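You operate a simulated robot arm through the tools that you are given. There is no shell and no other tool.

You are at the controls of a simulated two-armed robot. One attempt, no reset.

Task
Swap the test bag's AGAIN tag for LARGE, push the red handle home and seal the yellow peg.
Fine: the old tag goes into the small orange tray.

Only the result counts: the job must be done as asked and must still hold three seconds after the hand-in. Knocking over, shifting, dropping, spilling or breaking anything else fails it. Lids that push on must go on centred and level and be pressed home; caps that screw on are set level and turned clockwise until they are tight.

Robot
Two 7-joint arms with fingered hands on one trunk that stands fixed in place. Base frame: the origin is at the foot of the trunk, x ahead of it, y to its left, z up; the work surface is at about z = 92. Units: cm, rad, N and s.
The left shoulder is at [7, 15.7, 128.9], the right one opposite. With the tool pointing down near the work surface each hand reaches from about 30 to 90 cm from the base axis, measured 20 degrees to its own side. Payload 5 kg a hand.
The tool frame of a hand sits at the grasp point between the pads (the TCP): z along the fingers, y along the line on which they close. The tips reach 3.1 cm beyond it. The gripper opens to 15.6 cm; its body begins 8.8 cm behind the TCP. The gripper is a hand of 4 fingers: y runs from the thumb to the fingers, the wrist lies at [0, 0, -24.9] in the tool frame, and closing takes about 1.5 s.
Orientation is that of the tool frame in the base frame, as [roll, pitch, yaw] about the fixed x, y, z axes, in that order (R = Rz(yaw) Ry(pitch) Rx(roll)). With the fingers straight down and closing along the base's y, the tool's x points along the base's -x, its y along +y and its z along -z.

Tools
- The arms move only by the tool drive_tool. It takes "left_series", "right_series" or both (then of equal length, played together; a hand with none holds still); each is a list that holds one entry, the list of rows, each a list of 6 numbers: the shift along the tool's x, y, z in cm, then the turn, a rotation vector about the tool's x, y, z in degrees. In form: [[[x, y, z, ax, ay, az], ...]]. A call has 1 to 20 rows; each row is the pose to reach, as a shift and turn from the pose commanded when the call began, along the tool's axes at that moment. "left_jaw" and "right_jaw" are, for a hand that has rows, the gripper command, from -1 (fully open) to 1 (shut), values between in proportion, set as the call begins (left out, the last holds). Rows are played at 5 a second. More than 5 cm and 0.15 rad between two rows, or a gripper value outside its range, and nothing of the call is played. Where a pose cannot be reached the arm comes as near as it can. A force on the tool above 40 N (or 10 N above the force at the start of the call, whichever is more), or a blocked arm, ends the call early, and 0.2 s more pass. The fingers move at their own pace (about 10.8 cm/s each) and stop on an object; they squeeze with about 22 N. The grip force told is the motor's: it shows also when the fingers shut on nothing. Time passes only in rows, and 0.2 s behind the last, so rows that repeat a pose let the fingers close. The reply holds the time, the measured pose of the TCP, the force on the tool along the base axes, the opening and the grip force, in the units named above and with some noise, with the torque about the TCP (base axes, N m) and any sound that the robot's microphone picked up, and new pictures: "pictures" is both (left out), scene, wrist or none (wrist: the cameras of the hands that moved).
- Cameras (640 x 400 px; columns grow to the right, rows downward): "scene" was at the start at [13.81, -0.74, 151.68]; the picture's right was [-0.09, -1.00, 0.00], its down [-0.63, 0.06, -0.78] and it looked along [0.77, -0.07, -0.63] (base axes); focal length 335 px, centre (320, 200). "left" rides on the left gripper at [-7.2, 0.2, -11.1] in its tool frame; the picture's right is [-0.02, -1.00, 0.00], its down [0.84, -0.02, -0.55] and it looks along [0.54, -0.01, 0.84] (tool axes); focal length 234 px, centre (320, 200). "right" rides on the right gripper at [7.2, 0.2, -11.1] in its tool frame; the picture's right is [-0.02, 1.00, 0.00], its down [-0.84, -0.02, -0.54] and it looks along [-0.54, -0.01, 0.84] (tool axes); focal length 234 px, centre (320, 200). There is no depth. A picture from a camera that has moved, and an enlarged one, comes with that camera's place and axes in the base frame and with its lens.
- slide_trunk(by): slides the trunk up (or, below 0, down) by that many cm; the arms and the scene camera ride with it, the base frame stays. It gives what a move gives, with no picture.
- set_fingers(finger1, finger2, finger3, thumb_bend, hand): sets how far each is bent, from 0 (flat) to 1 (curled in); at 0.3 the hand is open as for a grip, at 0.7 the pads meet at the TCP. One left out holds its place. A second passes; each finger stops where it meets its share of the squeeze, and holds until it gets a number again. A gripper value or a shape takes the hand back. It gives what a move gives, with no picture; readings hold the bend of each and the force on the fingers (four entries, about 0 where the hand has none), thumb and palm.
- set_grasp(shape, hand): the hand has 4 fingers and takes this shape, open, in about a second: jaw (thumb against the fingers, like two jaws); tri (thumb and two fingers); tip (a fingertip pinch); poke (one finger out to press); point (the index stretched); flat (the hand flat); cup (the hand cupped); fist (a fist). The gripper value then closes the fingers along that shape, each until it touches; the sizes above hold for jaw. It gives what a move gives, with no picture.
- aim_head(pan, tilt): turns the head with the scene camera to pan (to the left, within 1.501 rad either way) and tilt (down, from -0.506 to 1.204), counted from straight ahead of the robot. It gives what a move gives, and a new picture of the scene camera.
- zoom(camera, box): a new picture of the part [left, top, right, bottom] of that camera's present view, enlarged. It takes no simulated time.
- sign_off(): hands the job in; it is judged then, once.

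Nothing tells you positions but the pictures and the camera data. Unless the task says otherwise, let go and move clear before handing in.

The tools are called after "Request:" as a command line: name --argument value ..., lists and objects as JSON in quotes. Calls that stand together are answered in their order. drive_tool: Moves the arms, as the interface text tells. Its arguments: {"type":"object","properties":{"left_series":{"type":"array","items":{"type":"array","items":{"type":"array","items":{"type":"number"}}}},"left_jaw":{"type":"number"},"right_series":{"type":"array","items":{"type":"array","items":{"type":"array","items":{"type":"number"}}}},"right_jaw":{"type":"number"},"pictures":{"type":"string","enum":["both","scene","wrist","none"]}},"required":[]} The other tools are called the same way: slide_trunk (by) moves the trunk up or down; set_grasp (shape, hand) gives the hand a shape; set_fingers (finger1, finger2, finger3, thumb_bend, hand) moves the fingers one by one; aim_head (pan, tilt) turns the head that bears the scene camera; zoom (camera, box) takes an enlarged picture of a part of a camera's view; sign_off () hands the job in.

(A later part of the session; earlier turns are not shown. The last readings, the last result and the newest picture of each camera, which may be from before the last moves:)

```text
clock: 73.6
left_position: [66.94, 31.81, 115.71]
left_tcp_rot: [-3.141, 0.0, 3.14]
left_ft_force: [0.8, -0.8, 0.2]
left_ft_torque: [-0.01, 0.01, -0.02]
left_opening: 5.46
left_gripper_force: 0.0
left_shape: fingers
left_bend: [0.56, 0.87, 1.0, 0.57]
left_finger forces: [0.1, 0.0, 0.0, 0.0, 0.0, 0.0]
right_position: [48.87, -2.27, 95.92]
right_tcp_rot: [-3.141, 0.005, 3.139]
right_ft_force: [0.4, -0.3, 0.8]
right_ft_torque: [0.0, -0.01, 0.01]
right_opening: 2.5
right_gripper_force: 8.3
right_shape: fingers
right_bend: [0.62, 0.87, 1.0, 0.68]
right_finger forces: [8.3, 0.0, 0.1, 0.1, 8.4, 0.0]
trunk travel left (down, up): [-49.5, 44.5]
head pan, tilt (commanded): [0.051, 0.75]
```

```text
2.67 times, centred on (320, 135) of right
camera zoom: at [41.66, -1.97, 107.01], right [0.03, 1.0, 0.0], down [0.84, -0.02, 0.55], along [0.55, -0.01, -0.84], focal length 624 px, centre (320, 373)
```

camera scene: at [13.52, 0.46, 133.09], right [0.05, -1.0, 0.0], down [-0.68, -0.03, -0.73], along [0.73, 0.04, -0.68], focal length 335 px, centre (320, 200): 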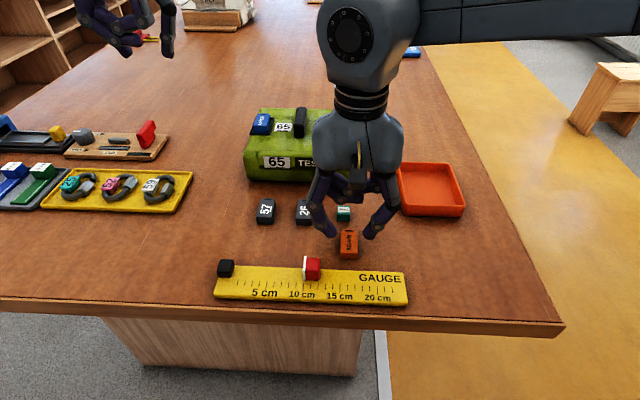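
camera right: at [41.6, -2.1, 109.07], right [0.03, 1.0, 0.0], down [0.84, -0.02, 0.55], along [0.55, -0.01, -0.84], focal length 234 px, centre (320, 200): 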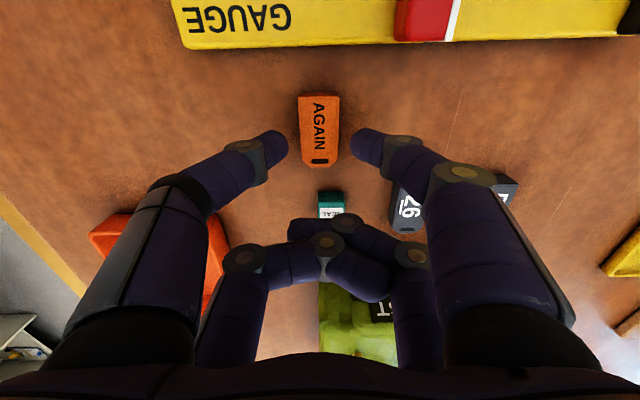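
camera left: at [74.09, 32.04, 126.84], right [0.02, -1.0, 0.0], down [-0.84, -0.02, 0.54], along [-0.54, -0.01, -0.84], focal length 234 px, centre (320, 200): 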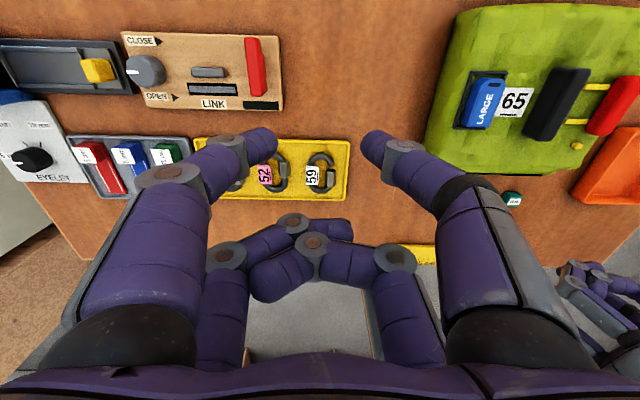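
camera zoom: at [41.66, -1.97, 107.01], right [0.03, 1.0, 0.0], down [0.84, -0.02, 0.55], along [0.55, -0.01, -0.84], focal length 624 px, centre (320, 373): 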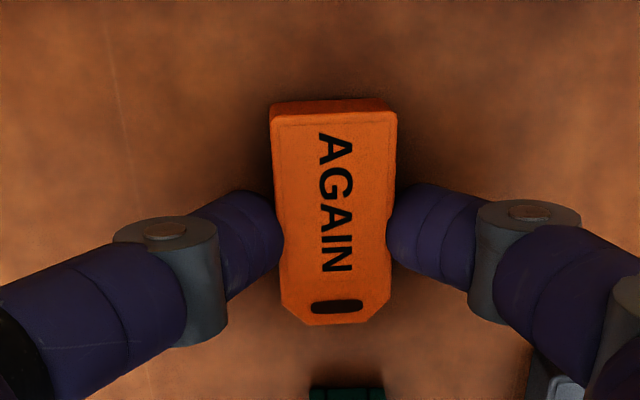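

AGAIN is gripped. I'll lift it and carry it over the orange tray, whose centre is near (61, −17).

Request:
drive_tool --right_series '[[[0, 0, -0.7, 0, 0, 0], [0, 0, -2.5, 0, 0, 0], [0, 0, -6, 0, 0, 0], [0, -1, -10, 0, 0, 0], [-2, -4, -12, 0, 0, 0], [-5, -7.2, -12, 0, 0, 0], [-8, -10.4, -12, 0, 0, 0], [-11.3, -13.2, -12, 0, 0, 0], [-14.7, -15.4, -12, 0, 0, 0], [-14.7, -15.4, -9, 0, 0, 0], [-14.7, -15.4, -6, 0, 0, 0], [-14.7, -15.4, -6, 0, 0, 0]]]' --pictures "both"

```text
clock: 76.2
left_position: [66.91, 31.95, 115.69]
left_tcp_rot: [-3.141, 0.001, 3.141]
left_ft_force: [-0.1, 0.3, -0.4]
left_ft_torque: [0.02, -0.06, -0.01]
left_opening: 5.46
left_gripper_force: 0.1
left_shape: fingers
left_bend: [0.56, 0.87, 1.0, 0.57]
left_finger forces: [0.0, 0.0, 0.0, 0.0, 0.1, 0.1]
right_position: [63.6, -17.76, 101.9]
right_tcp_rot: [-3.141, 0.005, 3.139]
right_ft_force: [0.0, 0.7, 0.3]
right_ft_torque: [-0.04, -0.03, 0.01]
right_opening: 2.49
right_gripper_force: 8.1
right_shape: fingers
right_bend: [0.62, 0.87, 1.0, 0.68]
right_finger forces: [8.3, 0.0, 0.0, 0.1, 8.1, 0.0]
trunk travel left (down, up): [-49.5, 44.5]
head pan, tilt (commanded): [0.051, 0.75]
camera scene: at [13.51, 0.46, 133.09], right [0.05, -1.0, 0.0], down [-0.68, -0.03, -0.73], along [0.73, 0.04, -0.68], focal length 335 px, centre (320, 200)
camera right: at [56.42, -17.55, 113.02], right [0.03, 1.0, 0.0], down [0.84, -0.02, 0.55], along [0.55, -0.01, -0.84], focal length 234 px, centre (320, 200)
```

scene: 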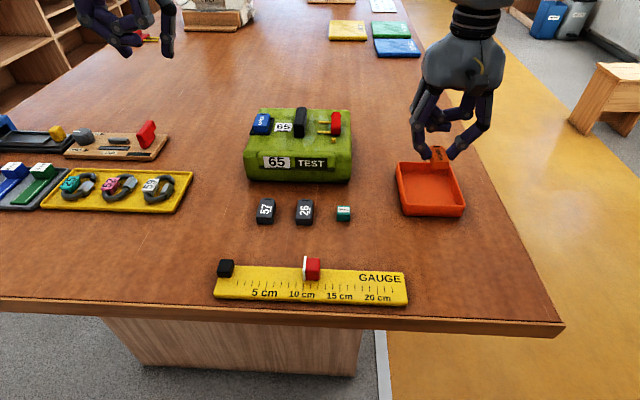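
right: 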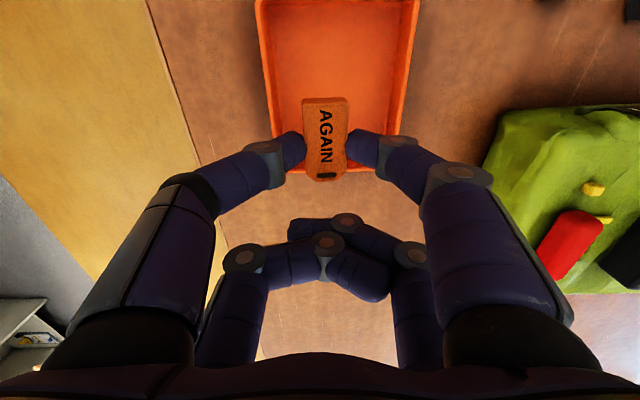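

The tag is above the tray. I'll shift a little toward the tray's centre and lower it in.

Request:
drive_tool --right_series '[[[0.7, 0.4, 1, 0, 0, 0], [1.0, 0.8, 2.5, 0, 0, 0], [1.0, 0.8, 4, 0, 0, 0], [1.0, 0.8, 4.8, 0, 0, 0], [1.0, 0.8, 5.1, 0, 0, 0], [1.0, 0.8, 5.1, 0, 0, 0]]]' --pictures "both"

Request:
zoom --camera "scene" --box '[370, 100, 500, 230]'

```text
clock: 77.6
left_position: [66.97, 31.8, 115.82]
left_tcp_rot: [-3.141, 0.0, -3.141]
left_ft_force: [1.2, 1.0, -0.8]
left_ft_torque: [-0.01, -0.02, -0.02]
left_opening: 5.47
left_gripper_force: 0.0
left_shape: fingers
left_bend: [0.56, 0.87, 1.0, 0.57]
left_finger forces: [0.0, 0.0, 0.0, 0.1, 0.0, 0.1]
right_position: [62.65, -16.77, 96.84]
right_tcp_rot: [3.141, 0.006, 3.141]
right_ft_force: [0.3, -0.9, 0.4]
right_ft_torque: [-0.01, 0.01, -0.02]
right_opening: 2.52
right_gripper_force: 8.2
right_shape: fingers
right_bend: [0.62, 0.87, 1.0, 0.68]
right_finger forces: [8.4, 0.1, 0.0, 0.1, 8.2, 0.2]
trunk travel left (down, up): [-49.5, 44.5]
head pan, tilt (commanded): [0.051, 0.75]
camera scene: at [13.54, 0.44, 133.08], right [0.05, -1.0, 0.0], down [-0.68, -0.03, -0.73], along [0.73, 0.04, -0.68], focal length 335 px, centre (320, 200)
camera right: at [55.42, -16.52, 108.0], right [0.03, 1.0, 0.0], down [0.84, -0.02, 0.55], along [0.55, -0.01, -0.84], focal length 234 px, centre (320, 200)
```

scene: 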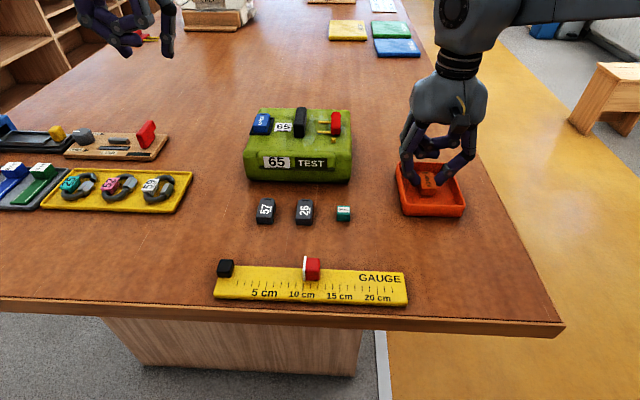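
right: 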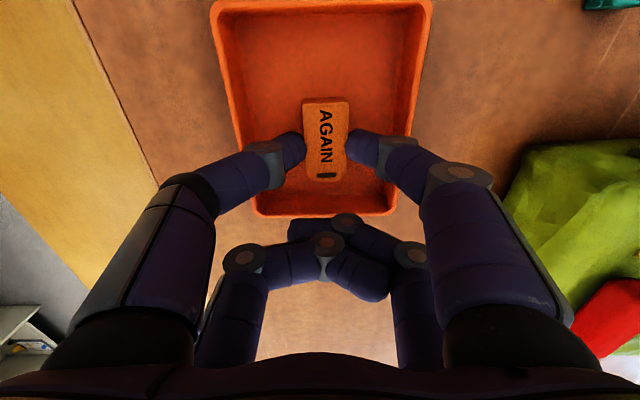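

```text
3.08 times, centred on (435, 165) of scene
camera zoom: at [13.54, 0.44, 133.08], right [0.05, -1.0, 0.0], down [-0.68, -0.03, -0.73], along [0.73, 0.04, -0.68], focal length 1031 px, centre (-34, 308)
```

zoom: 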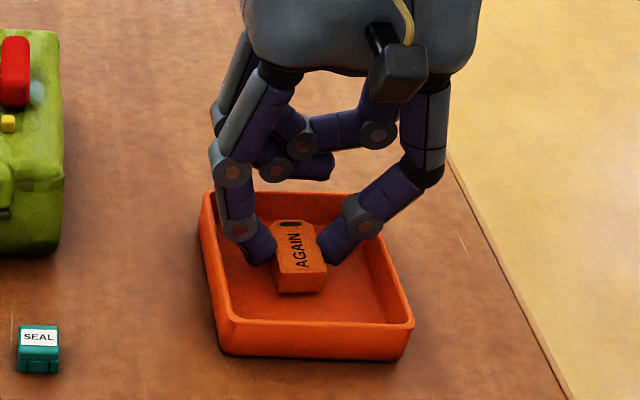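

Request:
drive_tool --right_series '[[[0, 0, 0.15, 0, 0, 0], [0, 0, 0.25, 0, 0, 0], [0, 0, 0.25, 0, 0, 0]]]' --pictures "none"

Request:
set_fingers --hand "right" --finger1 0.57 --thumb_bend 0.59

Request:
zoom --camera "right" --box '[160, 0, 480, 220]'

```text
clock: 78.4
left_position: [66.99, 31.9, 115.69]
left_tcp_rot: [3.142, 0.0, -3.141]
left_ft_force: [0.8, -0.2, 0.5]
left_ft_torque: [0.01, 0.03, -0.01]
left_opening: 5.45
left_gripper_force: 0.0
left_shape: fingers
left_bend: [0.56, 0.87, 1.0, 0.57]
left_finger forces: [0.0, 0.2, 0.1, 0.0, 0.1, 0.1]
right_position: [62.55, -16.82, 96.75]
right_tcp_rot: [3.14, 0.006, 3.141]
right_ft_force: [-0.7, -0.3, -0.8]
right_ft_torque: [0.02, -0.01, -0.03]
right_opening: 2.5
right_gripper_force: 8.6
right_shape: fingers
right_bend: [0.62, 0.87, 1.0, 0.68]
right_finger forces: [8.4, 0.0, 0.0, 0.0, 8.2, 0.0]
trunk travel left (down, up): [-49.5, 44.5]
head pan, tilt (commanded): [0.051, 0.75]
```

```text
clock: 79.4
left_position: [66.95, 31.77, 115.71]
left_tcp_rot: [3.14, 0.0, 3.14]
left_ft_force: [0.1, -0.7, -0.1]
left_ft_torque: [-0.02, -0.01, 0.02]
left_opening: 5.45
left_gripper_force: 0.1
left_shape: fingers
left_bend: [0.56, 0.87, 1.0, 0.57]
left_finger forces: [0.1, 0.1, 0.0, 0.1, 0.0, 0.0]
right_position: [62.66, -16.76, 96.68]
right_tcp_rot: [-3.139, 0.004, 3.14]
right_ft_force: [0.5, 0.5, 0.7]
right_ft_torque: [0.01, -0.03, 0.03]
right_opening: 4.76
right_gripper_force: 1.3
right_shape: fingers
right_bend: [0.57, 0.87, 1.0, 0.59]
right_finger forces: [1.1, 0.0, 0.1, 0.0, 1.2, 0.1]
trunk travel left (down, up): [-49.5, 44.5]
head pan, tilt (commanded): [0.051, 0.75]
```

```text
1.82 times, centred on (320, 110) of right
camera zoom: at [55.46, -16.57, 107.84], right [0.03, 1.0, 0.0], down [0.84, -0.02, 0.55], along [0.55, -0.01, -0.84], focal length 426 px, centre (320, 364)
```

zoom: 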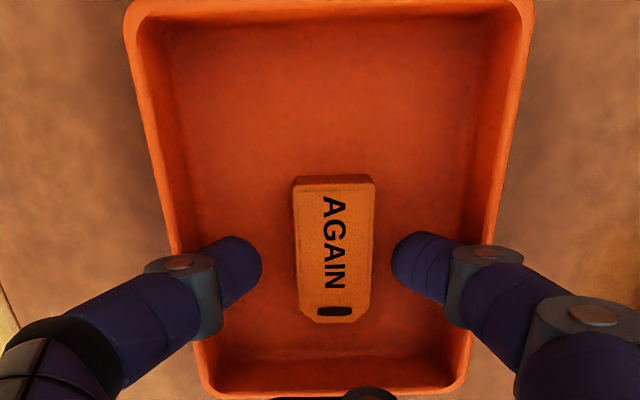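

AGAIN is lying in the orange tray. Next is the red handle: I'll squeeze it toward the black bar with the left hand's near pair, which puts no net force on the bag. I'll raise the right hand and reshape the left.

Request:
drive_tool --right_series '[[[0, 0, -1, 0, 0, 0], [0, 0, -4, 0, 0, 0], [0, 0, -8, 0, 0, 0], [0, 0, -12, 0, 0, 0], [0, -3, -16, 0, 0, 0], [0, -7, -18, 0, 0, 0], [0, -10, -18, 0, 0, 0]]]' --pictures "scene"

Request:
set_fingers --hand "left" --finger1 0.2 --thumb_bend 1.0 --finger2 0.58

Request:
set_fingers --hand "left" --finger1 1.0 --finger3 0.4

Request:
zoom --camera "left" --box '[0, 0, 640, 400]'

```text
clock: 81.0
left_position: [66.93, 31.7, 115.59]
left_tcp_rot: [3.141, -0.001, -3.141]
left_ft_force: [-0.7, 0.3, 0.4]
left_ft_torque: [0.01, -0.01, -0.01]
left_opening: 5.44
left_gripper_force: 0.2
left_shape: fingers
left_bend: [0.56, 0.87, 1.0, 0.57]
left_finger forces: [0.0, 0.0, 0.0, 0.0, 0.1, 0.1]
right_position: [62.77, -26.73, 115.01]
right_tcp_rot: [3.141, 0.004, 3.139]
right_ft_force: [0.1, -1.2, 0.0]
right_ft_torque: [-0.02, -0.02, -0.01]
right_opening: 5.07
right_gripper_force: 0.0
right_shape: fingers
right_bend: [0.56, 0.87, 1.0, 0.59]
right_finger forces: [0.1, 0.0, 0.1, 0.0, 0.1, 0.0]
trunk travel left (down, up): [-49.5, 44.5]
head pan, tilt (commanded): [0.051, 0.75]
camera scene: at [13.53, 0.39, 133.08], right [0.05, -1.0, 0.0], down [-0.68, -0.03, -0.73], along [0.73, 0.04, -0.68], focal length 335 px, centre (320, 200)
```

scene: 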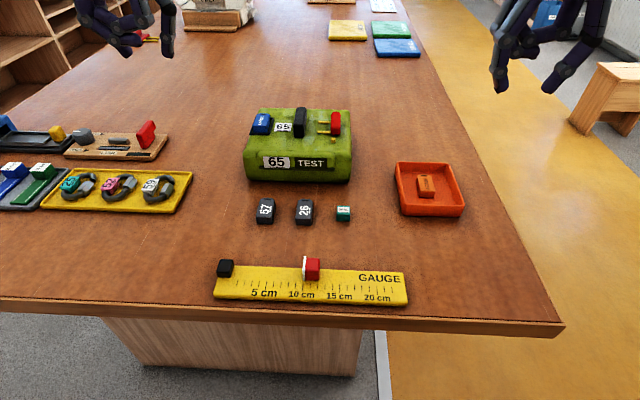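

```text
clock: 82.0
left_position: [67.0, 31.93, 115.82]
left_tcp_rot: [-3.141, 0.001, 3.141]
left_ft_force: [0.0, 0.0, -0.1]
left_ft_torque: [0.02, -0.04, -0.01]
left_opening: 6.26
left_gripper_force: 0.0
left_shape: fingers
left_bend: [0.2, 0.57, 1.0, 1.0]
left_finger forces: [0.0, 0.1, 0.0, 0.0, 0.0, 0.1]
right_position: [62.71, -26.68, 114.91]
right_tcp_rot: [-3.141, 0.005, 3.14]
right_ft_force: [0.6, -0.3, -0.3]
right_ft_torque: [-0.04, 0.02, 0.0]
right_opening: 5.1
right_gripper_force: 0.0
right_shape: fingers
right_bend: [0.56, 0.87, 1.0, 0.59]
right_finger forces: [0.0, 0.1, 0.0, 0.1, 0.1, 0.0]
trunk travel left (down, up): [-49.5, 44.5]
head pan, tilt (commanded): [0.051, 0.75]
```

```text
clock: 83.0
left_position: [66.93, 31.83, 115.47]
left_tcp_rot: [3.141, -0.001, -3.142]
left_ft_force: [-0.7, 0.6, -0.3]
left_ft_torque: [0.01, 0.03, -0.03]
left_opening: 2.59
left_gripper_force: 0.1
left_shape: fingers
left_bend: [0.93, 0.57, 0.4, 1.0]
left_finger forces: [0.0, 0.1, 0.1, 0.0, 0.0, 0.1]
right_position: [62.73, -26.63, 114.9]
right_tcp_rot: [-3.141, 0.006, 3.141]
right_ft_force: [0.2, 0.0, 0.0]
right_ft_torque: [-0.04, 0.0, 0.0]
right_opening: 5.08
right_gripper_force: 0.1
right_shape: fingers
right_bend: [0.56, 0.87, 1.0, 0.59]
right_finger forces: [0.0, 0.0, 0.1, 0.1, 0.1, 0.0]
trunk travel left (down, up): [-49.5, 44.5]
head pan, tilt (commanded): [0.051, 0.75]
```

```text
1.00 times, centred on (320, 200) of left (not enlarged: the box is as wide or as high as the picture)
camera zoom: at [74.18, 32.05, 126.77], right [0.02, -1.0, 0.0], down [-0.84, -0.02, 0.54], along [-0.54, -0.01, -0.84], focal length 234 px, centre (320, 200)
```

zoom: 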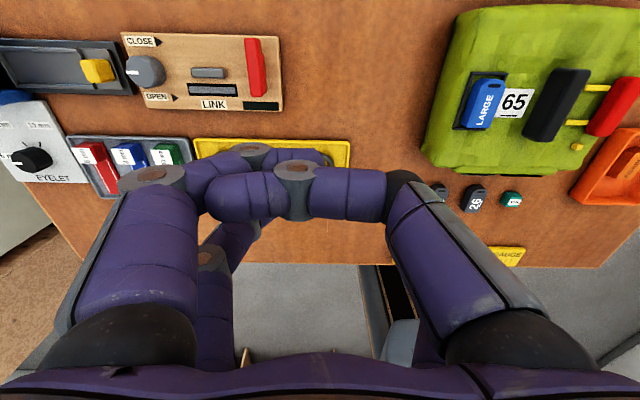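

The tray and tag look good. I'll bring the left hand over the bag tilted 30° forward, with its near pair straddling the bar and the red handle, staying high for now.

Request:
drive_tool --left_series '[[[-0.4, -3.3, 0, 0, -3.75, 0], [-0.9, -6.6, 0, 0, -7.5, 0], [-1.4, -10, 0, 0, -11.25, 0], [-1.9, -13.4, 0, 0, -15, 0], [-2.4, -16.8, 0, 0, -18.75, 0], [-2.9, -20.2, 0, 0, -22.5, 0], [-3.4, -23.5, 0.5, 0, -26.25, 0], [-3.8, -26.8, 1, 0, -30, 0], [-3.8, -26.8, 1, 0, -30, 0]]]' --pictures "both"

Request:
zoom --camera "scene" --box '[200, 40, 400, 180]'

```text
clock: 85.0
left_position: [71.1, 5.21, 114.81]
left_tcp_rot: [-3.14, 0.526, -3.139]
left_ft_force: [0.5, 0.6, 0.6]
left_ft_torque: [-0.01, 0.01, 0.0]
left_opening: 2.43
left_gripper_force: 0.2
left_shape: fingers
left_bend: [0.96, 0.57, 0.4, 1.0]
left_finger forces: [0.0, 0.0, 0.0, 0.0, 0.0, 0.0]
right_position: [62.69, -26.57, 114.93]
right_tcp_rot: [-3.141, 0.004, 3.14]
right_ft_force: [0.0, 0.3, -1.3]
right_ft_torque: [-0.02, 0.02, 0.03]
right_opening: 5.06
right_gripper_force: 0.1
right_shape: fingers
right_bend: [0.56, 0.87, 1.0, 0.59]
right_finger forces: [0.0, 0.1, 0.1, 0.0, 0.0, 0.0]
trunk travel left (down, up): [-49.5, 44.5]
head pan, tilt (commanded): [0.051, 0.75]
camera scene: at [13.53, 0.52, 133.08], right [0.05, -1.0, 0.0], down [-0.68, -0.03, -0.73], along [0.73, 0.04, -0.68], focal length 335 px, centre (320, 200)
camera left: at [71.8, 5.47, 128.12], right [0.02, -1.0, 0.01], down [-1.0, -0.02, 0.05], along [-0.05, -0.01, -1.0], focal length 234 px, centre (320, 200)
```

scene: 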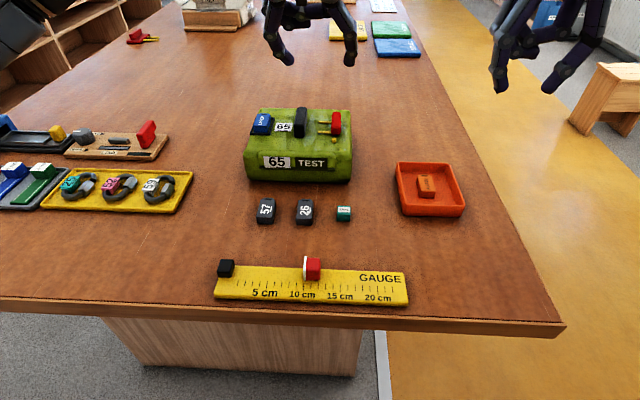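
left: 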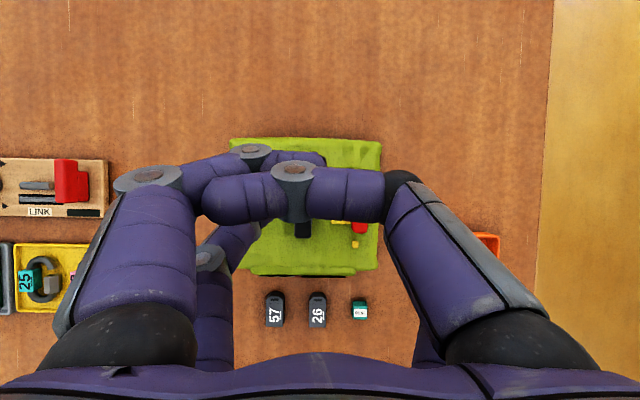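

```text
2.86 times, centred on (300, 110) of scene
camera zoom: at [13.53, 0.52, 133.08], right [0.05, -1.0, 0.0], down [-0.68, -0.03, -0.73], along [0.73, 0.04, -0.68], focal length 958 px, centre (377, 457)
```

zoom: 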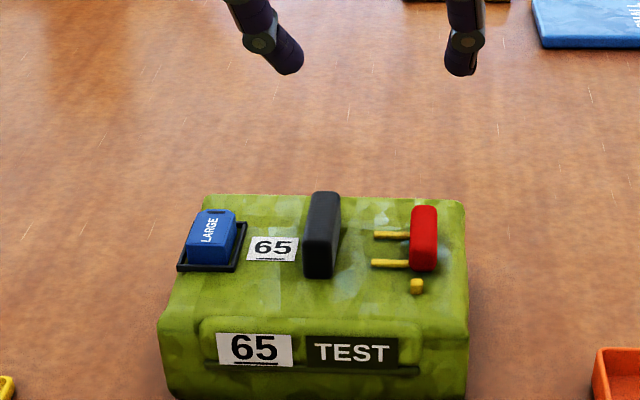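

Nothing was out of reach. I'll widen both fingers so they clear the bar and the handle on the way down, then descend partway and check.

Request:
set_fingers --hand "left" --finger2 0.48 --finger3 0.35

Request:
drive_tool --left_series '[[[1.2, 0, 2.0, 0, 0, 0], [2.4, 0, 3.9, 0, 0, 0], [3.5, 0, 5.6, 0, 0, 0], [4.2, 0, 6.7, 0, 0, 0], [4.2, 0, 6.7, 0, 0, 0]]]' --pictures "both"

Request:
zoom --camera "scene" --box '[220, 50, 380, 160]'

Request:
zoom --camera "left" --box '[220, 120, 460, 300]'

```text
clock: 86.0
left_position: [71.16, 5.22, 114.89]
left_tcp_rot: [-3.141, 0.524, -3.141]
left_ft_force: [0.2, 0.5, 0.7]
left_ft_torque: [0.01, 0.01, 0.0]
left_opening: 2.45
left_gripper_force: 0.0
left_shape: fingers
left_bend: [0.96, 0.48, 0.35, 1.0]
left_finger forces: [0.0, 0.1, 0.0, 0.1, 0.0, 0.1]
right_position: [62.86, -26.68, 114.87]
right_tcp_rot: [-3.141, 0.007, 3.14]
right_ft_force: [0.3, -0.7, -0.5]
right_ft_torque: [0.0, 0.02, 0.0]
right_opening: 5.1
right_gripper_force: 0.0
right_shape: fingers
right_bend: [0.56, 0.87, 1.0, 0.59]
right_finger forces: [0.0, 0.1, 0.0, 0.1, 0.1, 0.0]
trunk travel left (down, up): [-49.5, 44.5]
head pan, tilt (commanded): [0.051, 0.75]
```

```text
clock: 87.2
left_position: [70.77, 5.03, 106.99]
left_tcp_rot: [-3.141, 0.525, -3.142]
left_ft_force: [-0.1, -0.3, 1.0]
left_ft_torque: [-0.01, -0.01, 0.01]
left_opening: 2.43
left_gripper_force: 0.0
left_shape: fingers
left_bend: [0.96, 0.48, 0.35, 1.0]
left_finger forces: [0.0, 0.0, 0.1, 0.0, 0.0, 0.0]
right_position: [62.69, -26.63, 114.94]
right_tcp_rot: [3.141, 0.005, 3.14]
right_ft_force: [0.4, -0.8, 0.7]
right_ft_torque: [0.0, 0.01, -0.02]
right_opening: 5.06
right_gripper_force: 0.0
right_shape: fingers
right_bend: [0.56, 0.87, 1.0, 0.59]
right_finger forces: [0.1, 0.0, 0.0, 0.0, 0.1, 0.0]
trunk travel left (down, up): [-49.5, 44.5]
head pan, tilt (commanded): [0.051, 0.75]
camera scene: at [13.52, 0.42, 133.09], right [0.05, -1.0, 0.0], down [-0.68, -0.03, -0.73], along [0.73, 0.04, -0.68], focal length 335 px, centre (320, 200)
camera left: at [71.43, 5.28, 120.2], right [0.02, -1.0, 0.01], down [-1.0, -0.02, 0.05], along [-0.05, -0.01, -1.0], focal length 234 px, centre (320, 200)
```

scene: 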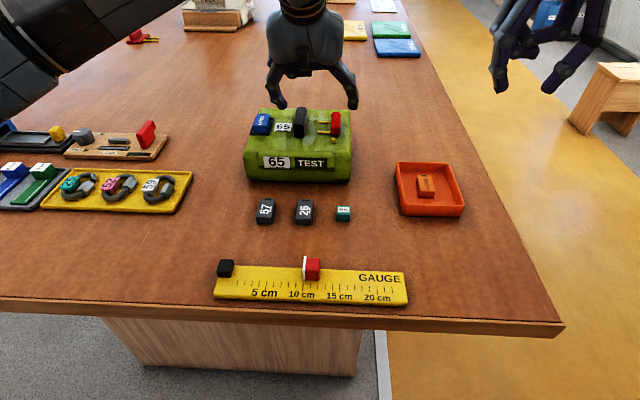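
left: 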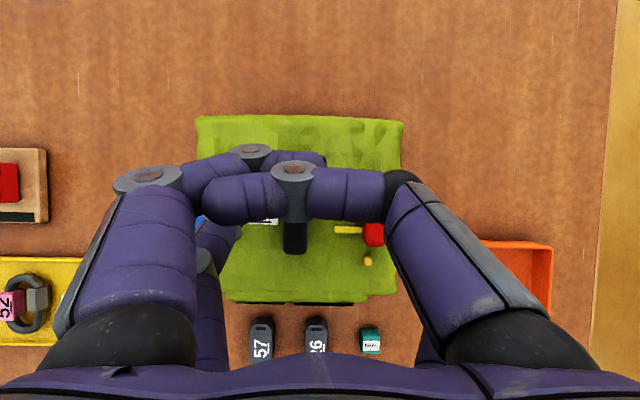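

```text
3.64 times, centred on (300, 105) of scene
camera zoom: at [13.52, 0.42, 133.09], right [0.05, -1.0, 0.0], down [-0.68, -0.03, -0.73], along [0.73, 0.04, -0.68], focal length 1219 px, centre (393, 546)
```

zoom: 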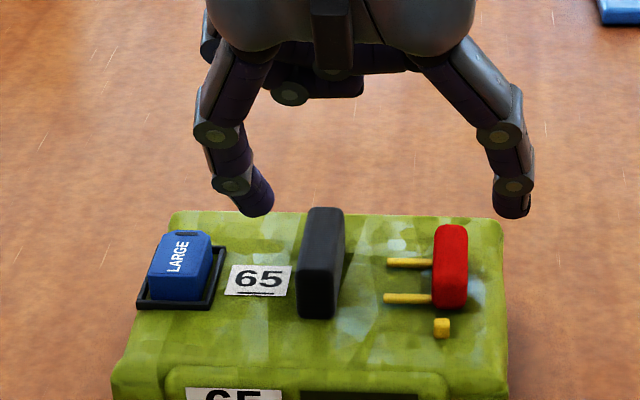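

```text
2.22 times, centred on (340, 210) of left
camera zoom: at [71.43, 5.28, 120.2], right [0.02, -1.0, 0.01], down [-1.0, -0.02, 0.05], along [-0.05, -0.01, -1.0], focal length 520 px, centre (276, 178)
```

zoom: 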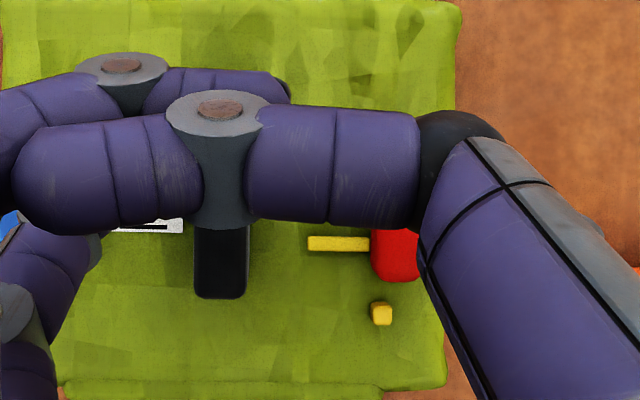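

Clearances look fine on both sides. I'll keep going down so the fingertips come alongside the bar and the handle.

Request:
drive_tool --left_series '[[[0.6, 0, 1.04, 0, 0, 0], [1.2, 0, 2.08, 0, 0, 0], [1.35, 0, 2.34, 0, 0, 0], [1.35, 0, 2.34, 0, 0, 0]]]' --pictures "none"

Request:
zoom --camera "scene" --box '[220, 50, 380, 160]'

```text
clock: 88.2
left_position: [70.9, 5.1, 104.23]
left_tcp_rot: [-3.141, 0.523, -3.141]
left_ft_force: [-0.2, -0.3, 0.8]
left_ft_torque: [0.02, -0.01, 0.02]
left_opening: 2.41
left_gripper_force: 0.0
left_shape: fingers
left_bend: [0.96, 0.48, 0.35, 1.0]
left_finger forces: [0.0, 0.0, 0.0, 0.0, 0.0, 0.0]
right_position: [62.68, -26.68, 114.78]
right_tcp_rot: [3.141, 0.006, 3.139]
right_ft_force: [0.0, -1.2, -0.3]
right_ft_torque: [0.02, 0.0, 0.0]
right_opening: 5.09
right_gripper_force: 0.1
right_shape: fingers
right_bend: [0.56, 0.87, 1.0, 0.59]
right_finger forces: [0.0, 0.0, 0.0, 0.1, 0.0, 0.0]
trunk travel left (down, up): [-49.5, 44.5]
head pan, tilt (commanded): [0.051, 0.75]
```

```text
3.64 times, centred on (300, 105) of scene
camera zoom: at [13.55, 0.43, 133.08], right [0.05, -1.0, 0.0], down [-0.68, -0.03, -0.73], along [0.73, 0.04, -0.68], focal length 1219 px, centre (393, 546)
```

zoom: 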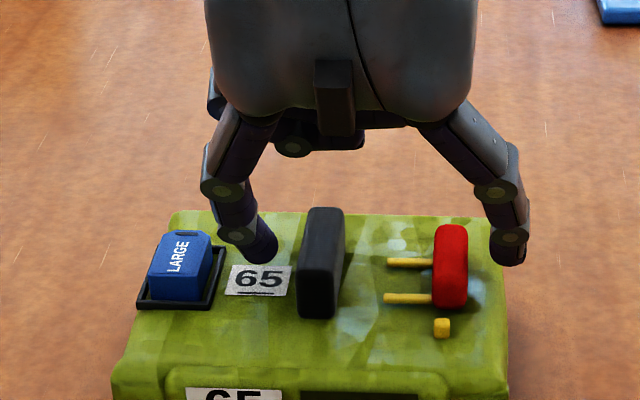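

Request:
drive_tool --left_series '[[[0.2, 0, 0.35, 0, 0, 0], [0.4, 0, 0.69, 0, 0, 0], [0.4, 0, 0.69, 0, 0, 0]]]' --pictures "none"

Request:
set_fingers --hand "left" --finger2 0.56

Request:
zoom --camera "scene" --box '[220, 50, 380, 160]'

```text
clock: 89.0
left_position: [70.76, 4.99, 103.6]
left_tcp_rot: [-3.14, 0.531, 3.14]
left_ft_force: [6.3, -0.4, 21.0]
left_ft_torque: [1.13, -0.24, -0.3]
left_opening: 2.45
left_gripper_force: 10.7
left_shape: fingers
left_bend: [0.96, 0.47, 0.35, 1.0]
left_finger forces: [0.0, 21.0, 0.0, 0.0, 0.0, 0.0]
right_position: [62.61, -26.72, 115.0]
right_tcp_rot: [-3.141, 0.007, 3.138]
right_ft_force: [-0.2, -0.6, 0.2]
right_ft_torque: [0.02, 0.0, 0.03]
right_opening: 5.08
right_gripper_force: 0.1
right_shape: fingers
right_bend: [0.56, 0.87, 1.0, 0.59]
right_finger forces: [0.0, 0.0, 0.0, 0.1, 0.1, 0.0]
trunk travel left (down, up): [-49.5, 44.5]
head pan, tilt (commanded): [0.051, 0.75]
```

```text
clock: 90.0
left_position: [70.61, 5.2, 103.68]
left_tcp_rot: [-3.141, 0.528, -3.139]
left_ft_force: [10.1, 4.4, 31.9]
left_ft_torque: [1.96, -0.36, -0.6]
left_opening: 2.43
left_gripper_force: 15.9
left_shape: fingers
left_bend: [0.96, 0.46, 0.35, 1.0]
left_finger forces: [0.1, 32.1, 0.1, 0.1, 0.0, 0.0]
right_position: [62.48, -26.62, 114.93]
right_tcp_rot: [-3.14, 0.008, 3.14]
right_ft_force: [-0.1, 0.0, -0.3]
right_ft_torque: [0.0, 0.01, 0.0]
right_opening: 5.06
right_gripper_force: 0.2
right_shape: fingers
right_bend: [0.56, 0.87, 1.0, 0.59]
right_finger forces: [0.0, 0.0, 0.0, 0.1, 0.0, 0.0]
trunk travel left (down, up): [-49.5, 44.5]
head pan, tilt (commanded): [0.051, 0.75]
```

```text
3.64 times, centred on (300, 105) of scene
camera zoom: at [13.32, 0.43, 133.12], right [0.05, -1.0, 0.0], down [-0.68, -0.03, -0.73], along [0.73, 0.04, -0.68], focal length 1219 px, centre (393, 546)
```

zoom: 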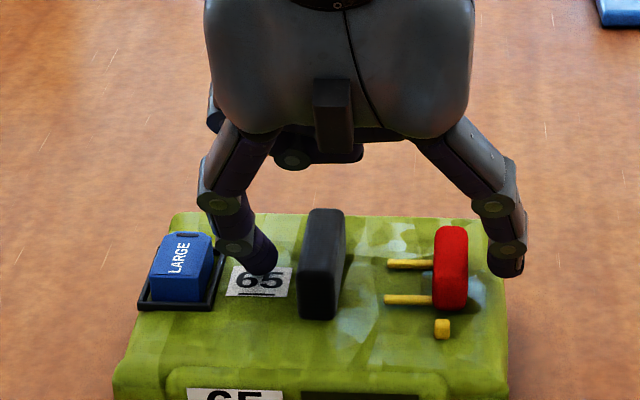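

Finger2 is pressing on the bag top, so I'll back off upward straight away.

Request:
drive_tool --left_series '[[[-0.15, 0, -0.25, 0, 0, 0], [-0.3, 0, -0.52, 0, 0, 0], [-0.3, 0, -0.52, 0, 0, 0]]]' --pictures "none"

Request:
zoom --camera "scene" --box '[220, 50, 380, 160]'

```text
clock: 90.8
left_position: [70.52, 5.18, 103.75]
left_tcp_rot: [3.14, 0.521, 3.14]
left_ft_force: [-0.6, 3.1, 9.5]
left_ft_torque: [0.6, 0.06, 0.03]
left_opening: 2.45
left_gripper_force: 4.2
left_shape: fingers
left_bend: [0.96, 0.49, 0.35, 1.0]
left_finger forces: [0.0, 8.6, 0.0, 0.0, 0.1, 0.0]
right_position: [62.66, -26.56, 114.88]
right_tcp_rot: [-3.14, 0.007, 3.139]
right_ft_force: [-1.1, 1.0, -0.5]
right_ft_torque: [-0.01, 0.0, 0.01]
right_opening: 5.06
right_gripper_force: 0.1
right_shape: fingers
right_bend: [0.56, 0.87, 1.0, 0.59]
right_finger forces: [0.2, 0.0, 0.0, 0.1, 0.0, 0.0]
trunk travel left (down, up): [-49.5, 44.5]
head pan, tilt (commanded): [0.051, 0.75]
```

```text
3.64 times, centred on (300, 105) of scene
camera zoom: at [13.41, 0.48, 133.07], right [0.05, -1.0, 0.0], down [-0.68, -0.03, -0.73], along [0.73, 0.04, -0.68], focal length 1219 px, centre (393, 546)
```

zoom: 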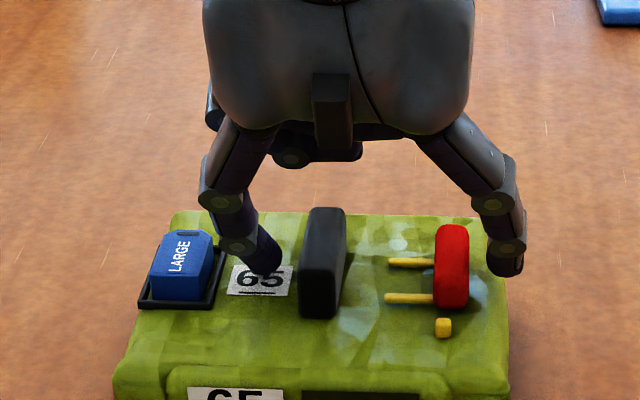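

Request:
drive_tool --left_series '[[[-0.1, 0, -0.17, 0, 0, 0], [-0.2, 0, -0.35, 0, 0, 0], [-0.2, 0, -0.35, 0, 0, 0]]]' --pictures "none"

```text
clock: 91.6
left_position: [70.89, 5.23, 104.21]
left_tcp_rot: [-3.141, 0.524, -3.14]
left_ft_force: [0.0, 0.0, -0.8]
left_ft_torque: [-0.03, -0.05, -0.02]
left_opening: 2.42
left_gripper_force: 0.0
left_shape: fingers
left_bend: [0.96, 0.54, 0.35, 1.0]
left_finger forces: [0.1, 0.0, 0.1, 0.1, 0.0, 0.0]
right_position: [62.75, -26.72, 114.89]
right_tcp_rot: [-3.141, 0.005, 3.139]
right_ft_force: [0.4, 0.4, 0.7]
right_ft_torque: [0.03, -0.03, -0.02]
right_opening: 5.05
right_gripper_force: 0.0
right_shape: fingers
right_bend: [0.56, 0.87, 1.0, 0.59]
right_finger forces: [0.1, 0.0, 0.1, 0.0, 0.0, 0.0]
trunk travel left (down, up): [-49.5, 44.5]
head pan, tilt (commanded): [0.051, 0.75]
```

Contact has cleared. I'll rise a touch more for margin and bring finger3 close to the handle's outer side before squeezing with both.

Request:
drive_tool --left_series '[[[-0.07, 0, -0.12, 0, 0, 0], [-0.07, 0, -0.12, 0, 0, 0]]]' --pictures "none"

Request:
set_fingers --hand "left" --finger3 0.4

Request:
zoom --camera "scene" --box '[220, 50, 380, 160]'

Request:
zoom --camera "left" --box '[220, 120, 460, 300]'

```text
clock: 92.2
left_position: [70.73, 5.22, 104.51]
left_tcp_rot: [3.141, 0.523, 3.14]
left_ft_force: [1.1, 0.2, 0.1]
left_ft_torque: [0.01, -0.01, 0.03]
left_opening: 2.44
left_gripper_force: 0.0
left_shape: fingers
left_bend: [0.96, 0.54, 0.35, 1.0]
left_finger forces: [0.1, 0.0, 0.0, 0.0, 0.1, 0.1]
right_position: [62.72, -26.66, 114.83]
right_tcp_rot: [3.141, 0.006, 3.139]
right_ft_force: [-0.1, 0.1, 0.5]
right_ft_torque: [-0.01, -0.03, 0.03]
right_opening: 5.08
right_gripper_force: 0.0
right_shape: fingers
right_bend: [0.56, 0.87, 1.0, 0.59]
right_finger forces: [0.0, 0.1, 0.0, 0.1, 0.0, 0.0]
trunk travel left (down, up): [-49.5, 44.5]
head pan, tilt (commanded): [0.051, 0.75]
```

```text
clock: 93.2
left_position: [70.62, 5.23, 104.37]
left_tcp_rot: [-3.14, 0.523, 3.141]
left_ft_force: [0.8, 0.7, 0.6]
left_ft_torque: [0.0, -0.03, 0.0]
left_opening: 2.41
left_gripper_force: 0.0
left_shape: fingers
left_bend: [0.96, 0.54, 0.4, 1.0]
left_finger forces: [0.1, 0.0, 0.0, 0.1, 0.0, 0.1]
right_position: [62.66, -26.58, 114.93]
right_tcp_rot: [-3.141, 0.004, 3.139]
right_ft_force: [1.0, -0.3, 0.2]
right_ft_torque: [0.0, 0.01, 0.03]
right_opening: 5.06
right_gripper_force: 0.0
right_shape: fingers
right_bend: [0.56, 0.87, 1.0, 0.59]
right_finger forces: [0.0, 0.1, 0.1, 0.0, 0.0, 0.0]
trunk travel left (down, up): [-49.5, 44.5]
head pan, tilt (commanded): [0.051, 0.75]
```

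```text
3.64 times, centred on (300, 105) of scene
camera zoom: at [13.54, 0.43, 133.08], right [0.05, -1.0, 0.0], down [-0.68, -0.03, -0.73], along [0.73, 0.04, -0.68], focal length 1219 px, centre (393, 546)
```

zoom: 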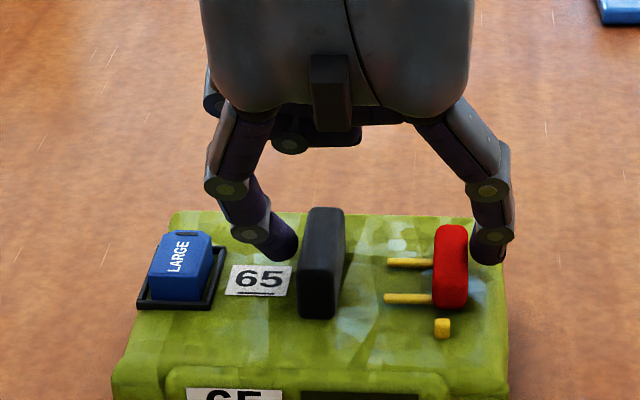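

```text
2.22 times, centred on (340, 210) of left
camera zoom: at [71.42, 5.42, 117.68], right [0.02, -1.0, 0.01], down [-1.0, -0.02, 0.05], along [-0.05, -0.01, -1.0], focal length 520 px, centre (276, 178)
```

zoom: 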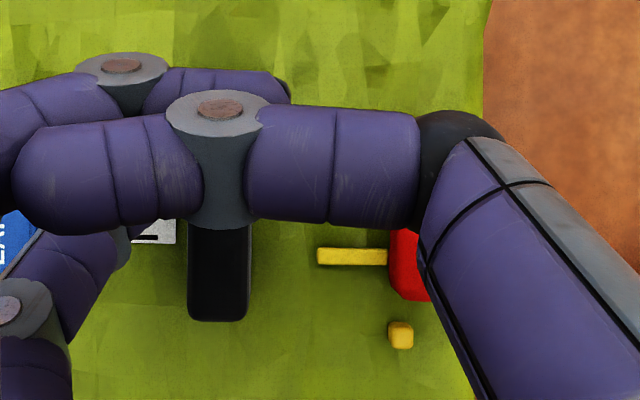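

Both fingertips are about at contact, one on the bar's left side and one on the handle's right. I'll squeeze.

Request:
set_fingers --hand "left" --finger2 0.72 --finger3 0.72

Request:
zoom --camera "scene" --box '[220, 50, 380, 160]'

Request:
zoom --camera "left" --box '[220, 120, 460, 300]'

```text
clock: 94.2
left_position: [70.75, 5.33, 104.45]
left_tcp_rot: [-3.142, 0.523, -3.141]
left_ft_force: [0.0, 0.7, -0.2]
left_ft_torque: [-0.08, -0.01, -0.02]
left_opening: 2.43
left_gripper_force: 5.5
left_shape: fingers
left_bend: [0.96, 0.57, 0.44, 1.0]
left_finger forces: [0.0, 6.3, 6.1, 0.0, 0.1, 0.1]
right_position: [62.71, -26.64, 114.8]
right_tcp_rot: [3.141, 0.006, 3.14]
right_ft_force: [-0.1, -0.3, -0.2]
right_ft_torque: [-0.01, 0.0, -0.03]
right_opening: 5.07
right_gripper_force: 0.0
right_shape: fingers
right_bend: [0.56, 0.87, 1.0, 0.59]
right_finger forces: [0.0, 0.0, 0.0, 0.1, 0.2, 0.0]
trunk travel left (down, up): [-49.5, 44.5]
head pan, tilt (commanded): [0.051, 0.75]
```

```text
3.64 times, centred on (300, 105) of scene
camera zoom: at [13.54, 0.44, 133.08], right [0.05, -1.0, 0.0], down [-0.68, -0.03, -0.73], along [0.73, 0.04, -0.68], focal length 1219 px, centre (393, 546)
```

zoom: 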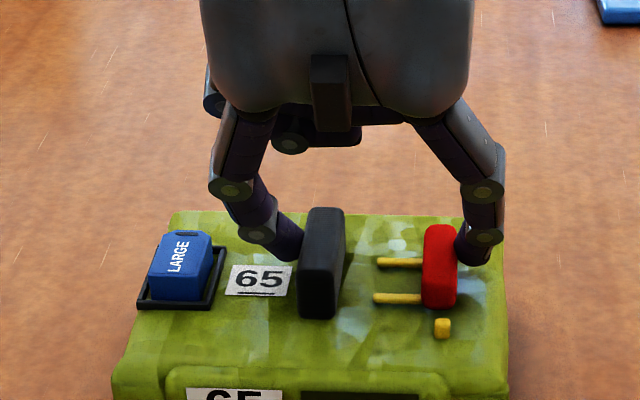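

```text
2.22 times, centred on (340, 210) of left
camera zoom: at [71.42, 5.42, 117.68], right [0.02, -1.0, 0.01], down [-1.0, -0.02, 0.05], along [-0.05, -0.01, -1.0], focal length 520 px, centre (276, 178)
```

zoom: 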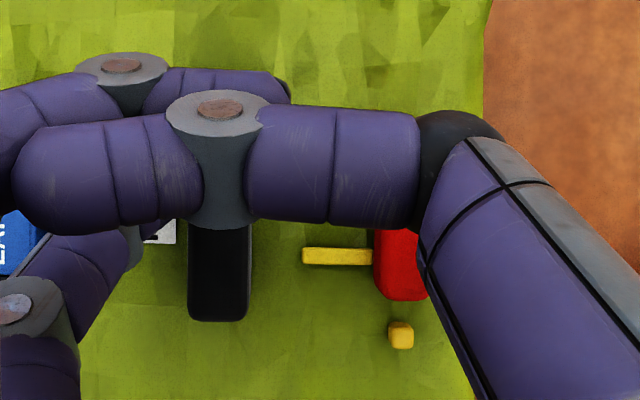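

The handle and its prongs slid about 0.5 cm toward the bar, then the squeeze settled at about 6 N per finger. I'll repeat the gentle squeeze and see if it keeps moving.

Request:
set_fingers --hand "left" --finger2 0.75 --finger3 0.75

Request:
set_fingers --hand "left" --finger2 0.78 --finger3 0.78

Request:
zoom --camera "scene" --box '[220, 50, 380, 160]'

```text
clock: 95.2
left_position: [70.84, 5.3, 104.41]
left_tcp_rot: [3.141, 0.524, 3.142]
left_ft_force: [-0.1, 1.0, 0.4]
left_ft_torque: [-0.06, 0.01, -0.02]
left_opening: 2.43
left_gripper_force: 6.4
left_shape: fingers
left_bend: [0.96, 0.57, 0.44, 1.0]
left_finger forces: [0.0, 6.2, 6.2, 0.1, 0.0, 0.0]
right_position: [62.82, -26.72, 115.01]
right_tcp_rot: [-3.141, 0.005, 3.141]
right_ft_force: [-0.8, 0.4, 0.0]
right_ft_torque: [0.02, 0.04, -0.02]
right_opening: 5.07
right_gripper_force: 0.2
right_shape: fingers
right_bend: [0.56, 0.87, 1.0, 0.59]
right_finger forces: [0.0, 0.1, 0.0, 0.0, 0.1, 0.0]
trunk travel left (down, up): [-49.5, 44.5]
head pan, tilt (commanded): [0.051, 0.75]
```

```text
clock: 96.2
left_position: [70.7, 5.23, 104.4]
left_tcp_rot: [3.141, 0.524, 3.14]
left_ft_force: [0.1, 0.5, 0.6]
left_ft_torque: [-0.07, 0.01, -0.02]
left_opening: 2.45
left_gripper_force: 6.4
left_shape: fingers
left_bend: [0.96, 0.57, 0.44, 1.0]
left_finger forces: [0.0, 6.3, 6.2, 0.0, 0.0, 0.1]
right_position: [62.84, -26.58, 114.84]
right_tcp_rot: [3.141, 0.006, 3.141]
right_ft_force: [0.3, -0.1, 0.1]
right_ft_torque: [0.04, 0.01, -0.01]
right_opening: 5.08
right_gripper_force: 0.1
right_shape: fingers
right_bend: [0.56, 0.87, 1.0, 0.59]
right_finger forces: [0.0, 0.0, 0.0, 0.0, 0.1, 0.0]
trunk travel left (down, up): [-49.5, 44.5]
head pan, tilt (commanded): [0.051, 0.75]
```

```text
3.64 times, centred on (300, 105) of scene
camera zoom: at [13.54, 0.43, 133.08], right [0.05, -1.0, 0.0], down [-0.68, -0.03, -0.73], along [0.73, 0.04, -0.68], focal length 1219 px, centre (393, 546)
```

zoom: 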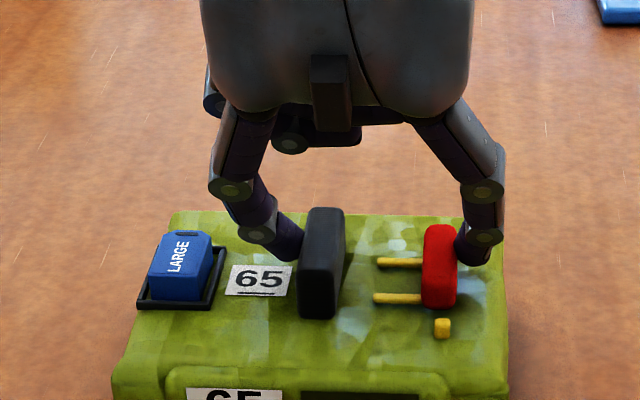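

It holds at about 6 N, so the slide needs more force. I'll keep finger3 locked against the handle and pull very gently toward +y with the arm, watching that the bag stays put.

Request:
drive_tool --left_series '[[[0, 0.1, 0, 0, 0, 0], [0, 0.2, 0, 0, 0, 0], [0, 0.3, 0, 0, 0, 0]]]' --pictures "none"

Request:
zoom --camera "scene" --box '[220, 50, 380, 160]'

```text
clock: 97.0
left_position: [70.68, 5.46, 104.47]
left_tcp_rot: [-3.14, 0.523, -3.141]
left_ft_force: [-0.7, -2.9, 0.3]
left_ft_torque: [-0.16, 0.04, -0.03]
left_opening: 2.43
left_gripper_force: 6.6
left_shape: fingers
left_bend: [0.96, 0.58, 0.43, 1.0]
left_finger forces: [0.0, 5.1, 8.6, 0.2, 0.0, 0.0]
right_position: [62.77, -26.63, 114.84]
right_tcp_rot: [-3.141, 0.004, 3.139]
right_ft_force: [0.1, 0.6, 1.1]
right_ft_torque: [-0.01, 0.0, -0.02]
right_opening: 5.07
right_gripper_force: 0.0
right_shape: fingers
right_bend: [0.56, 0.87, 1.0, 0.59]
right_finger forces: [0.1, 0.0, 0.0, 0.0, 0.1, 0.0]
trunk travel left (down, up): [-49.5, 44.5]
head pan, tilt (commanded): [0.051, 0.75]
```

```text
3.64 times, centred on (300, 105) of scene
camera zoom: at [13.53, 0.37, 133.08], right [0.05, -1.0, 0.0], down [-0.68, -0.03, -0.73], along [0.73, 0.04, -0.68], focal length 1219 px, centre (393, 546)
```

zoom: 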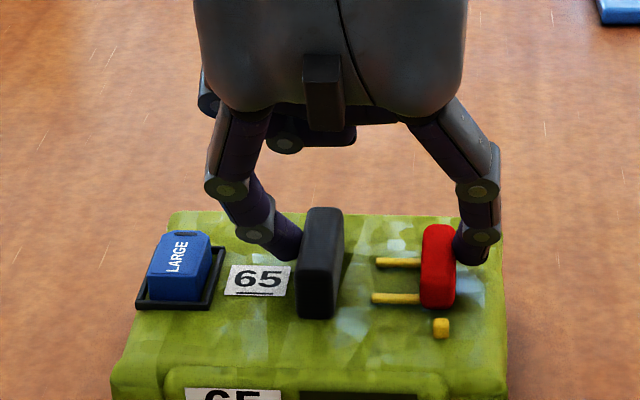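

Request:
drive_tool --left_series '[[[0, 0.15, 0, 0, 0, 0], [0, 0.3, 0, 0, 0, 0], [0, 0.45, 0, 0, 0, 0], [0, 0.6, 0, 0, 0, 0]]]' --pictures "none"

Request:
zoom --camera "scene" --box '[220, 50, 380, 160]'

```text
clock: 98.0
left_position: [70.8, 6.22, 104.36]
left_tcp_rot: [-3.141, 0.525, 3.141]
left_ft_force: [-1.3, -6.2, -0.4]
left_ft_torque: [-0.26, -0.01, 0.04]
left_opening: 2.43
left_gripper_force: 7.4
left_shape: fingers
left_bend: [0.96, 0.59, 0.42, 1.0]
left_finger forces: [0.0, 4.4, 9.5, 0.1, 0.1, 0.0]
right_position: [62.66, -26.62, 114.93]
right_tcp_rot: [-3.141, 0.006, 3.141]
right_ft_force: [0.0, 0.6, 0.2]
right_ft_torque: [-0.01, -0.05, -0.01]
right_opening: 5.09
right_gripper_force: 0.1
right_shape: fingers
right_bend: [0.56, 0.87, 1.0, 0.59]
right_finger forces: [0.1, 0.1, 0.0, 0.1, 0.0, 0.0]
trunk travel left (down, up): [-49.5, 44.5]
head pan, tilt (commanded): [0.051, 0.75]
```

```text
3.64 times, centred on (300, 105) of scene
camera zoom: at [13.54, 0.37, 133.08], right [0.05, -1.0, 0.0], down [-0.68, -0.03, -0.73], along [0.73, 0.04, -0.68], focal length 1219 px, centre (393, 546)
```

zoom: 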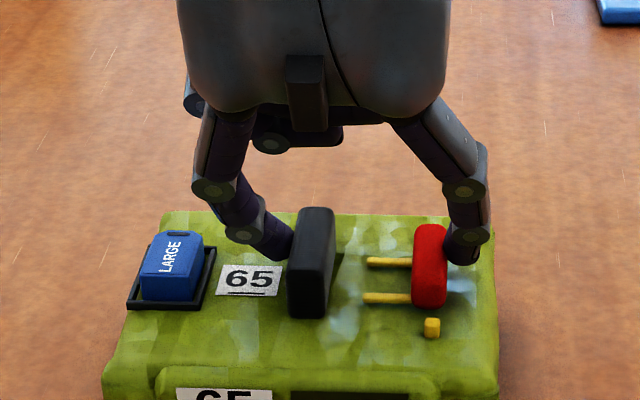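

The bag crept about 0.5 cm to the left, so pulling with the arm isn't safe. A symmetric jaw squeeze will centre the bar and handle on the hand: at TCP y ≈ 6.25 that should also bring the bag back to where it was. I'll do it in stages.

Request:
drive_tool --left_series '[[[0, 0, 0, 0, 0, 0], [0, 0, 0, 0, 0, 0], [0, 0, 0, 0, 0, 0], [0, 0, 0, 0, 0, 0]]]' --left_jaw 0.42 --pictures "none"

Request:
zoom --camera "scene" --box '[220, 50, 380, 160]'

Request:
zoom --camera "left" --box '[160, 100, 480, 300]'

```text
clock: 99.0
left_position: [70.88, 6.22, 104.25]
left_tcp_rot: [-3.141, 0.521, -3.141]
left_ft_force: [-0.7, 1.2, -9.6]
left_ft_torque: [0.23, 0.0, 0.01]
left_opening: 5.47
left_gripper_force: 0.0
left_shape: jaw
left_bend: [0.74, 0.4, 0.41, 0.7]
left_finger forces: [0.0, 8.0, 6.9, 0.0, 0.0, 0.1]
right_position: [62.78, -26.55, 114.81]
right_tcp_rot: [3.141, 0.004, 3.139]
right_ft_force: [-1.1, -0.5, 0.4]
right_ft_torque: [-0.01, -0.01, -0.01]
right_opening: 5.09
right_gripper_force: 0.1
right_shape: fingers
right_bend: [0.56, 0.87, 1.0, 0.59]
right_finger forces: [0.0, 0.0, 0.1, 0.0, 0.1, 0.0]
trunk travel left (down, up): [-49.5, 44.5]
head pan, tilt (commanded): [0.051, 0.75]
```

```text
3.64 times, centred on (300, 105) of scene
camera zoom: at [13.65, 0.44, 133.07], right [0.05, -1.0, 0.0], down [-0.68, -0.03, -0.73], along [0.73, 0.04, -0.68], focal length 1219 px, centre (393, 546)
```

zoom: 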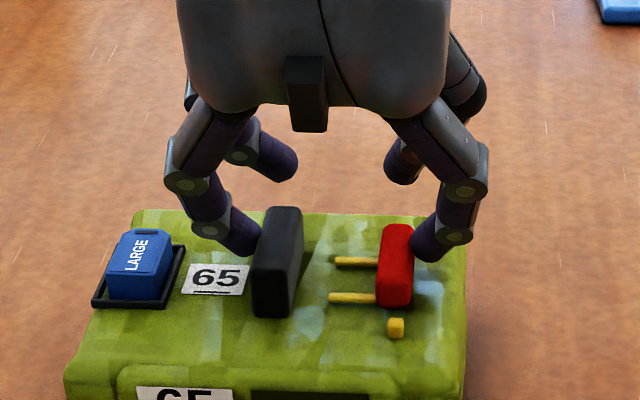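

```text
2.00 times, centred on (320, 200) of left
camera zoom: at [71.57, 6.41, 117.53], right [0.02, -1.0, 0.01], down [-1.0, -0.02, 0.05], along [-0.05, -0.01, -1.0], focal length 468 px, centre (320, 200)
```

zoom: 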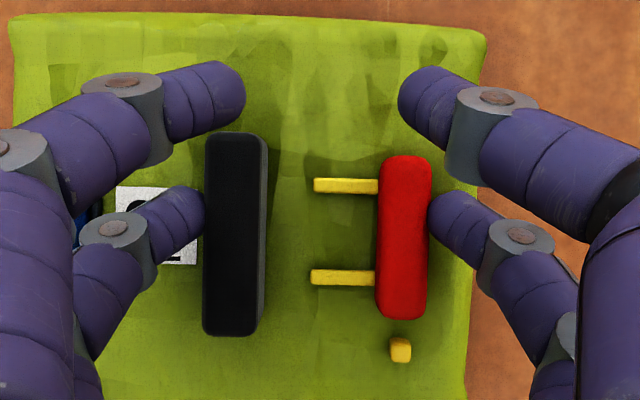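

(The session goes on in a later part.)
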